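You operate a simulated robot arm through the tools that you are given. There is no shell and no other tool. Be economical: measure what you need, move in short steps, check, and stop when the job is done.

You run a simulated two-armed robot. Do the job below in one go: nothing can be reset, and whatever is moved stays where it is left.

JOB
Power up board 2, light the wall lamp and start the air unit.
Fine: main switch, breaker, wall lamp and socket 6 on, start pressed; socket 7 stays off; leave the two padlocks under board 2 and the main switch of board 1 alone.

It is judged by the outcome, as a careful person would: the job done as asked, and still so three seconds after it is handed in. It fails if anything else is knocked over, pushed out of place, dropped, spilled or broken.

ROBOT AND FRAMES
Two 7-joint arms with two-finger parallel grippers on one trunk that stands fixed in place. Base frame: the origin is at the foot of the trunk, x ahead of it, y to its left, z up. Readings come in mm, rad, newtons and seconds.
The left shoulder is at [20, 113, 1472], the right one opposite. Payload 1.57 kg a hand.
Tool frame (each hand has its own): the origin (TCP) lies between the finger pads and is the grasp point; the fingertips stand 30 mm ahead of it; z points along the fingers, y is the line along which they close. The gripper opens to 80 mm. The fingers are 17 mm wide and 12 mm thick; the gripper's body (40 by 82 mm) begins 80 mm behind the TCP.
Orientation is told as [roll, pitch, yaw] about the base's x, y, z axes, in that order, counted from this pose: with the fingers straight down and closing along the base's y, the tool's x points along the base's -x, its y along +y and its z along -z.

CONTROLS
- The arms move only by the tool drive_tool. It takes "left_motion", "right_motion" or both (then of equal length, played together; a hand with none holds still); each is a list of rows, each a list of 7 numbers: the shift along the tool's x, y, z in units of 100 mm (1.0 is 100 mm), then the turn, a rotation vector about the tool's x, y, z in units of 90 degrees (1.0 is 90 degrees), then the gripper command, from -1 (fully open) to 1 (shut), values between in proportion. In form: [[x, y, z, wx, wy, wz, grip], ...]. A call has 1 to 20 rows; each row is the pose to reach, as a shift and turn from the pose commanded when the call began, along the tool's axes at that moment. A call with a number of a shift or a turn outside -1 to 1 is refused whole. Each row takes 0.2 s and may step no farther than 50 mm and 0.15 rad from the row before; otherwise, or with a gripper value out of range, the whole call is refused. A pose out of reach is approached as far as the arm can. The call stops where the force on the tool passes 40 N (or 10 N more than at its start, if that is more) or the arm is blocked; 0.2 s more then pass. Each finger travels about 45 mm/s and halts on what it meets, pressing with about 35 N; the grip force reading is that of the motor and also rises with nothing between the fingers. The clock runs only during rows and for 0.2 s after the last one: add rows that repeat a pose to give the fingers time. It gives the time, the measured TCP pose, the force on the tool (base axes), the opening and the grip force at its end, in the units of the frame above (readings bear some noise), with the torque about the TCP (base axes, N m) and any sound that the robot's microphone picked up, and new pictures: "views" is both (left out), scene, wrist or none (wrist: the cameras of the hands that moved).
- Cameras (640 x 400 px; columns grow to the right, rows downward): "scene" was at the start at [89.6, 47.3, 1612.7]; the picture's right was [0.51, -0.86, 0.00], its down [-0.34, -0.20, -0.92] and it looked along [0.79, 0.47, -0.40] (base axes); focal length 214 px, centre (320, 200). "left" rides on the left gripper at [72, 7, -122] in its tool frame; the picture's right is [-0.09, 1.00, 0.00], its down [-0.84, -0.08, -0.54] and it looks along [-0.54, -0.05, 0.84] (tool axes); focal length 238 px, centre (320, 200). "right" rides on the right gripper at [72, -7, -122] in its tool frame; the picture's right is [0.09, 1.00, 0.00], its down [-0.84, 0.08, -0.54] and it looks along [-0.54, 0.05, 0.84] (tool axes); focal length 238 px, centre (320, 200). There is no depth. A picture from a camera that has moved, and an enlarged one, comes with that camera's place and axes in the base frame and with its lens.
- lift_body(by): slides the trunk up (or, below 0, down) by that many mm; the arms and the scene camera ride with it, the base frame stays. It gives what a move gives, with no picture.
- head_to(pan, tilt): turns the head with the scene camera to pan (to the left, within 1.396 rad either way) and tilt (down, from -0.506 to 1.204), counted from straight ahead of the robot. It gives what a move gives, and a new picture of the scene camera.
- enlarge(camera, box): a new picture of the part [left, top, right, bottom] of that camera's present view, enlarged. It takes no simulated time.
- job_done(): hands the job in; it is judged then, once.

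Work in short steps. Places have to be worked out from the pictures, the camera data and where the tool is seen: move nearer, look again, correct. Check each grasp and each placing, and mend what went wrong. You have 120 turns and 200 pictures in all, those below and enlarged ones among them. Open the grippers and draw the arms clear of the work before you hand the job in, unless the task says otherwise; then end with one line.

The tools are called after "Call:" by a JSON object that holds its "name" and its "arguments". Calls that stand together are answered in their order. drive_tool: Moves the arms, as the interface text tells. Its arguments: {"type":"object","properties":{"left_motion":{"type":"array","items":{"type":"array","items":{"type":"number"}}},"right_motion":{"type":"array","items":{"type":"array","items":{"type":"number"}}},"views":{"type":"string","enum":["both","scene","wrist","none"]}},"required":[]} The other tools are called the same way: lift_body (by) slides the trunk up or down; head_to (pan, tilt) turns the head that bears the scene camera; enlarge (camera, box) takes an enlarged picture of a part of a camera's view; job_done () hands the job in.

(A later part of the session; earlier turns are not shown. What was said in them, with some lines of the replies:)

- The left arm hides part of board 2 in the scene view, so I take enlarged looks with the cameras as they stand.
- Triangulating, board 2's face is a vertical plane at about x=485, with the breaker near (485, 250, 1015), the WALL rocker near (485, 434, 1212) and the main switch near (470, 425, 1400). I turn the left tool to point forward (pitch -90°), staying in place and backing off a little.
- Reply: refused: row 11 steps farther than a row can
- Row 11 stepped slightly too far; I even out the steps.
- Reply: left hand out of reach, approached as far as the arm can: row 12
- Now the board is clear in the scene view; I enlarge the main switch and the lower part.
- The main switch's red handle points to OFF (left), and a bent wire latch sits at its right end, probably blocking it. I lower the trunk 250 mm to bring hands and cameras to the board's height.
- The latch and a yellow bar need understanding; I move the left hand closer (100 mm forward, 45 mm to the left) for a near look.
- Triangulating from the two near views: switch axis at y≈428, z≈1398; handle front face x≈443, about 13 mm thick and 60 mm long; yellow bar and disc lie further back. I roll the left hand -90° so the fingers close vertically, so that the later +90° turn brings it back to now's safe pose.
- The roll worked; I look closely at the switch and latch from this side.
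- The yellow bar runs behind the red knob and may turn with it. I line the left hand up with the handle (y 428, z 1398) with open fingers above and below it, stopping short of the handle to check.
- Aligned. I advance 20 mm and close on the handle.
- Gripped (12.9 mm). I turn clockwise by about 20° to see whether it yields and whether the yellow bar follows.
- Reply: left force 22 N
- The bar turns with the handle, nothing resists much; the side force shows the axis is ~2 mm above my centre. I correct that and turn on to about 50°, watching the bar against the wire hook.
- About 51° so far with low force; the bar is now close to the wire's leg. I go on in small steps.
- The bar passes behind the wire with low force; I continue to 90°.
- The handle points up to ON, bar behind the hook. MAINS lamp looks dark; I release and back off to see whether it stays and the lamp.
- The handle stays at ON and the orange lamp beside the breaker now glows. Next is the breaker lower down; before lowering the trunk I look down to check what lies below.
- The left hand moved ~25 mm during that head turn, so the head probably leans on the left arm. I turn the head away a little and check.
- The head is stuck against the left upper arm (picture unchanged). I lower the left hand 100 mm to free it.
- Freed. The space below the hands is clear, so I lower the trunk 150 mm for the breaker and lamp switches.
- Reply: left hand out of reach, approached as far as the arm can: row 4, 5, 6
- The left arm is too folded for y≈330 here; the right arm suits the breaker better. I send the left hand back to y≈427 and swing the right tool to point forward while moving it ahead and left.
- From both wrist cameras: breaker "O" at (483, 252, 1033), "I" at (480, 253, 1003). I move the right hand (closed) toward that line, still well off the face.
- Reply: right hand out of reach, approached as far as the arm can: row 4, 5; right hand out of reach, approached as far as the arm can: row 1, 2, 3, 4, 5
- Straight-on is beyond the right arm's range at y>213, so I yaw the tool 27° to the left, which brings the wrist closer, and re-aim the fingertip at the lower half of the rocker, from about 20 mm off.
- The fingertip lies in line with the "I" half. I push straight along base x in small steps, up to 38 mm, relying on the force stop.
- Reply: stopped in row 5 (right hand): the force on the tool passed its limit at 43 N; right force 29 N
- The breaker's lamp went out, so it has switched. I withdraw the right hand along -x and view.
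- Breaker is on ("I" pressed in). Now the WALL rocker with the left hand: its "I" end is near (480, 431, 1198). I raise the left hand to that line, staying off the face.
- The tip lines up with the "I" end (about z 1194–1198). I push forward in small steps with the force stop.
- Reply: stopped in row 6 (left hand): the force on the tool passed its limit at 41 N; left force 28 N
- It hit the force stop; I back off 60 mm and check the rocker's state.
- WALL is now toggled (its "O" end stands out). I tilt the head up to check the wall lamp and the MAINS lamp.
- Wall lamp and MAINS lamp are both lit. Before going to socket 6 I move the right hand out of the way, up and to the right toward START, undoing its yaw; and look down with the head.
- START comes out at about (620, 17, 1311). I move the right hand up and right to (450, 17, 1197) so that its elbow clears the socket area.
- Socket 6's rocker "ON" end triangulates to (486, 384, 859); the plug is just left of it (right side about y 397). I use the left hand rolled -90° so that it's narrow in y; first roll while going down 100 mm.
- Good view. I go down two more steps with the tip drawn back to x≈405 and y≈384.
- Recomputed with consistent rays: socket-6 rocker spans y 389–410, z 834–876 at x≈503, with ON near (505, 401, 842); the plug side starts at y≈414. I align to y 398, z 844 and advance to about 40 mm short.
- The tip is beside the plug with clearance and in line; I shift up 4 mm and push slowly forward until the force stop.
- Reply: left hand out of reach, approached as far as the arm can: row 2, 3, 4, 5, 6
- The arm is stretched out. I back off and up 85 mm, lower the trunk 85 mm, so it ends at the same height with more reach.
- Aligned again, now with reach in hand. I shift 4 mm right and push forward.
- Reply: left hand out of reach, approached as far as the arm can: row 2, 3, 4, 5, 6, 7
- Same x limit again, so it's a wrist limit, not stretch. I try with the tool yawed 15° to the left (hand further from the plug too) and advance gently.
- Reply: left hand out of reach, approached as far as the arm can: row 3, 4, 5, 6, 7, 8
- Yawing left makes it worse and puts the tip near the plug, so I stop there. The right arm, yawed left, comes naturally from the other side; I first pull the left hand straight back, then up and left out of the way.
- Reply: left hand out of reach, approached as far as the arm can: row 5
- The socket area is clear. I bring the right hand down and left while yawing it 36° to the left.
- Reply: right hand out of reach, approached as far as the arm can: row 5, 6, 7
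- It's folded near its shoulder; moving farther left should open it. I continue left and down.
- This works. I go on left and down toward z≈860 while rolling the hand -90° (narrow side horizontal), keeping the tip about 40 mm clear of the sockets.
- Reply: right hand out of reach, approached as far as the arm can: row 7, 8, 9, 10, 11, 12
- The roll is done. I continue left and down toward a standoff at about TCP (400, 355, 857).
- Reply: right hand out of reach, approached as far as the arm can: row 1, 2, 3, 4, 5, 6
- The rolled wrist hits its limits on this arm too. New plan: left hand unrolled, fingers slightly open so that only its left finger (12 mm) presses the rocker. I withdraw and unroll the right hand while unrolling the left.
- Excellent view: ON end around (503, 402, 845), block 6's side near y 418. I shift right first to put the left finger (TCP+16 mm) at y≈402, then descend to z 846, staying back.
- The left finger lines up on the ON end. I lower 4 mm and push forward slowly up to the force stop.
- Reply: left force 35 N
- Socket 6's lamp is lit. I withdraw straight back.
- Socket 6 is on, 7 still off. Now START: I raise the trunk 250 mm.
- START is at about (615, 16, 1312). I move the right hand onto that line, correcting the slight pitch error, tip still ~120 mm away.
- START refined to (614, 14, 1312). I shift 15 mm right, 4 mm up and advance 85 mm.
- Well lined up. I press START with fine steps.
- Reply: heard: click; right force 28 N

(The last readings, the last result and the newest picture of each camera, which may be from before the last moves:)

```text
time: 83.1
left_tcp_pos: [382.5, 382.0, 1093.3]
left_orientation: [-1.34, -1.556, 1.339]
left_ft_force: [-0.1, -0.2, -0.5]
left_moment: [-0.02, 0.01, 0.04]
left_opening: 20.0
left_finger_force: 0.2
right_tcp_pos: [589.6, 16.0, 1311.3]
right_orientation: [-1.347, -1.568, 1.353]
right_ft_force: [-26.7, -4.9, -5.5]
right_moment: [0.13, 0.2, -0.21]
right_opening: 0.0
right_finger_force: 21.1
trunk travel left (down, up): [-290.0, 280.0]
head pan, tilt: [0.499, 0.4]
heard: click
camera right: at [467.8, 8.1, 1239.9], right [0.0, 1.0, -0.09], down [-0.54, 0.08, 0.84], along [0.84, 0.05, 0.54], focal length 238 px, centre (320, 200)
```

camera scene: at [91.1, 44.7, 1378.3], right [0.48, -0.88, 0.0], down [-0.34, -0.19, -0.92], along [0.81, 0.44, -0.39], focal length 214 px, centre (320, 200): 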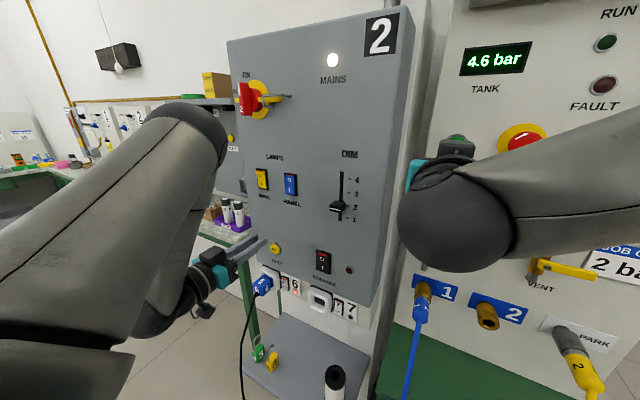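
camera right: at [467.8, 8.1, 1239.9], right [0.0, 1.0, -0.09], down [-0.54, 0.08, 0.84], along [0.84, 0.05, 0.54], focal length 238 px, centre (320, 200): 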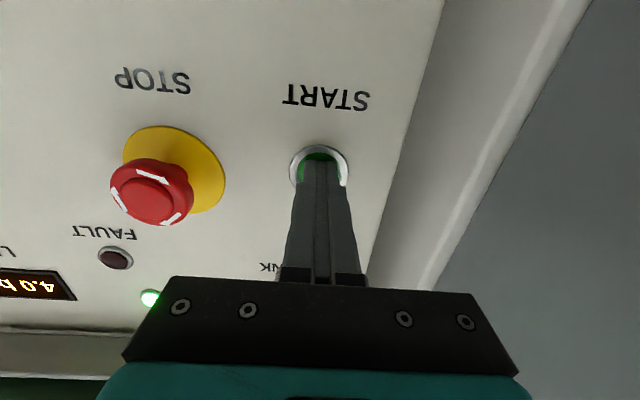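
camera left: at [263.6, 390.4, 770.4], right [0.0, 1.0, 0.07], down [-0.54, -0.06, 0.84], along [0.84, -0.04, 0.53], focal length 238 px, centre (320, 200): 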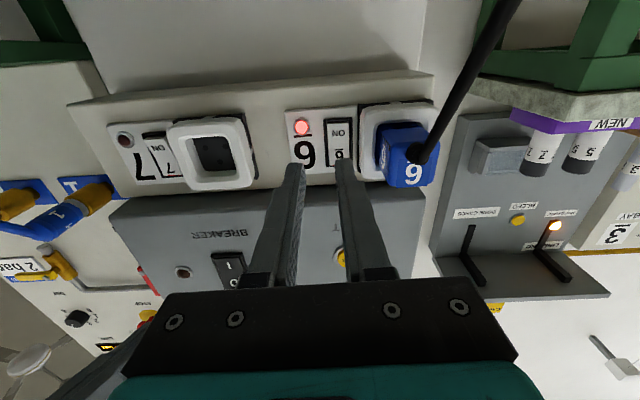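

A click, and the RUN lamp is lit. I withdraw the right hand, pull the left back too, and open both grippers.

Call:
{"name": "drive_tool", "arguments": {"right_motion": [[0, 0, -0.15, 0, 0, 0, 1], [0, 0, -0.4, 0, 0, 0, 1], [0, 0, -0.65, 0, 0, 0, 1], [0, 0, -0.9, 0, 0, 0, 0], [0, 0, -1.0, 0, 0, 0, -1], [0, 0, -1.0, 0, 0, 0, -1], [0, 0, -1.0, 0, 0, 0, -1]], "left_motion": [[0, 0.05, -0.05, 0, 0, 0, 0.5], [0, 0.1, -0.1, 0, 0, 0, 0.5], [0, 0.2, -0.2, 0, 0, 0, 0.5], [0, 0.3, -0.3, 0, 0, 0, 0], [0, 0.4, -0.4, 0, 0, 0, -1], [0, 0.4, -0.4, 0, 0, 0, -1], [0, 0.4, -0.4, 0, 0, 0, -1]]}}

Call:
{"name": "head_to", "arguments": {"pan": 0.35, "tilt": 0.1}}

```text
time: 84.7
left_tcp_pos: [344.8, 423.8, 1092.3]
left_orientation: [-1.187, -1.551, 1.185]
left_ft_force: [0.4, 0.2, -1.3]
left_moment: [0.0, 0.01, -0.02]
left_opening: 79.9
left_finger_force: 0.0
right_tcp_pos: [496.4, 15.2, 1312.0]
right_orientation: [-2.319, -1.569, 2.323]
right_ft_force: [-0.3, 0.2, 0.4]
right_moment: [-0.01, -0.02, -0.02]
right_opening: 80.0
right_finger_force: 0.0
trunk travel left (down, up): [-290.0, 280.0]
head pan, tilt: [0.499, 0.4]
camera scene: at [91.0, 44.8, 1378.3], right [0.48, -0.88, 0.0], down [-0.34, -0.19, -0.92], along [0.81, 0.44, -0.39], focal length 214 px, centre (320, 200)
camera right: at [374.1, 7.8, 1239.1], right [0.0, 1.0, -0.09], down [-0.54, 0.08, 0.84], along [0.84, 0.05, 0.54], focal length 238 px, centre (320, 200)
camera left: at [223.9, 431.3, 1020.1], right [0.0, 1.0, 0.07], down [-0.54, -0.06, 0.84], along [0.84, -0.04, 0.53], focal length 238 px, centre (320, 200)
```

scene: 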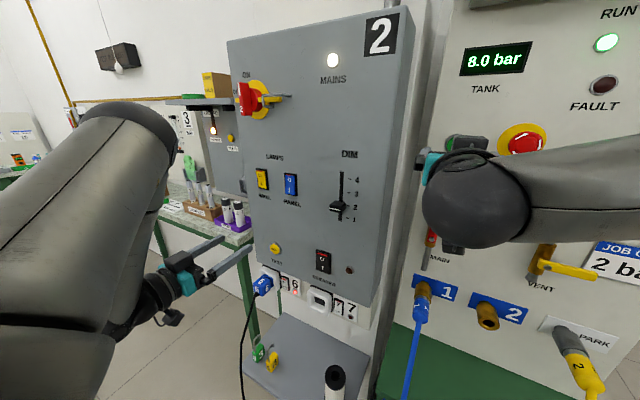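
right: 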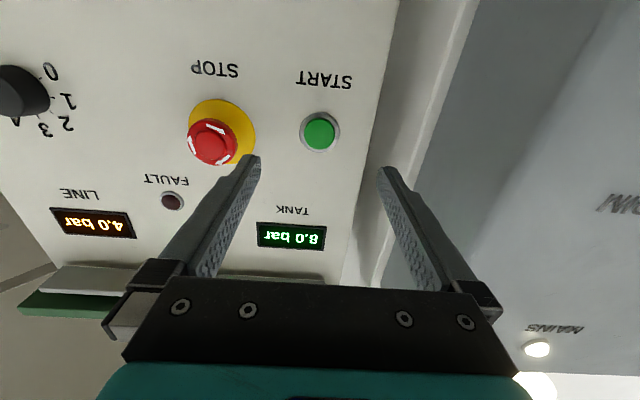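
left: 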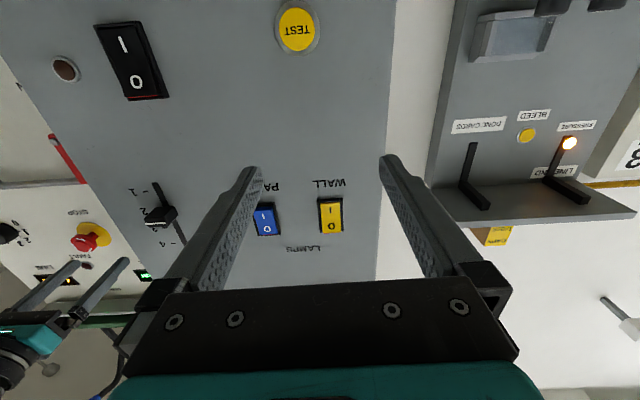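

```text
time: 85.5
left_tcp_pos: [345.9, 424.3, 1092.5]
left_orientation: [-1.178, -1.553, 1.176]
left_ft_force: [-0.6, 0.2, -0.1]
left_moment: [0.01, -0.03, 0.03]
left_opening: 80.0
left_finger_force: 0.1
right_tcp_pos: [497.2, 14.4, 1310.5]
right_orientation: [-1.795, -1.569, 1.799]
right_ft_force: [-0.8, 0.5, -0.4]
right_moment: [0.02, -0.01, 0.05]
right_opening: 80.0
right_finger_force: 0.1
trunk travel left (down, up): [-290.0, 280.0]
head pan, tilt: [0.351, 0.099]
camera scene: at [96.3, 32.1, 1406.2], right [0.34, -0.94, 0.0], down [-0.09, -0.03, -0.99], along [0.93, 0.34, -0.1], focal length 214 px, centre (320, 200)
```

scene: 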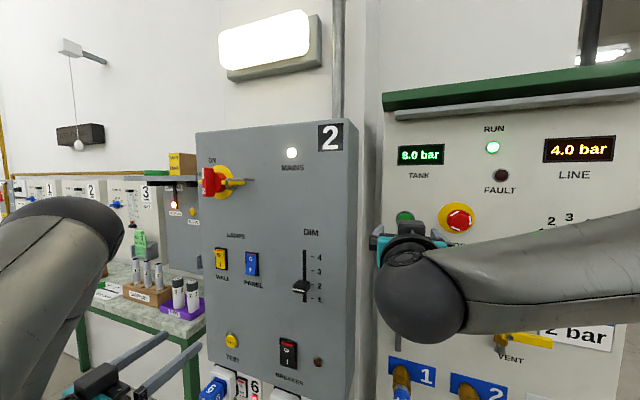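

Everything shows on: MAINS, wall lamp, socket 6, RUN (tank 8.0 bar). I draw the right hand back further and check once more.

Call:
{"name": "drive_tool", "arguments": {"right_motion": [[0, 0, -0.25, 0, 0, 0, -1], [0, 0, -0.5, 0, 0, 0, -1], [0, 0, -0.75, 0, 0, 0, -1], [0, 0, -0.75, 0, 0, 0, -1], [0, 0, -0.75, 0, 0, 0, -1], [0, 0, -0.75, 0, 0, 0, -1], [0, 0, -0.75, 0, 0, 0, -1], [0, 0, -0.75, 0, 0, 0, -1]], "views": "scene"}}

```text
time: 87.3
left_tcp_pos: [345.5, 424.8, 1091.8]
left_orientation: [-1.18, -1.552, 1.179]
left_ft_force: [0.0, -0.4, 0.5]
left_moment: [-0.03, 0.01, -0.01]
left_opening: 80.0
left_finger_force: 0.0
right_tcp_pos: [421.6, 14.0, 1312.3]
right_orientation: [-1.809, -1.567, 1.813]
right_ft_force: [0.4, 0.4, 0.4]
right_moment: [-0.01, 0.0, -0.02]
right_opening: 80.0
right_finger_force: 0.0
trunk travel left (down, up): [-290.0, 280.0]
head pan, tilt: [0.351, 0.099]
camera scene: at [96.2, 32.0, 1406.3], right [0.34, -0.94, 0.0], down [-0.09, -0.03, -1.0], along [0.93, 0.34, -0.1], focal length 214 px, centre (320, 200)
```

scene: 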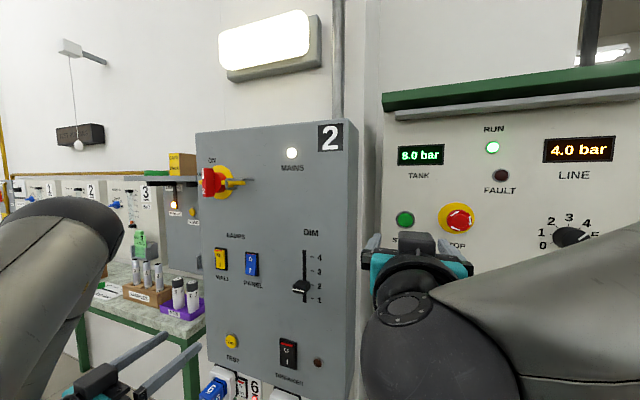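

All states hold and both hands are clear; I hand the job in.

Call:
{"name": "job_done", "arguments": {}}

```text
The job is handed in.
```

Board 2's main switch, breaker, wall lamp and socket 6 are on, and the air unit is running (RUN lit, tank at 8.0 bar); socket 7 is still off, and I left the two padlocks and board 1's main switch alone.
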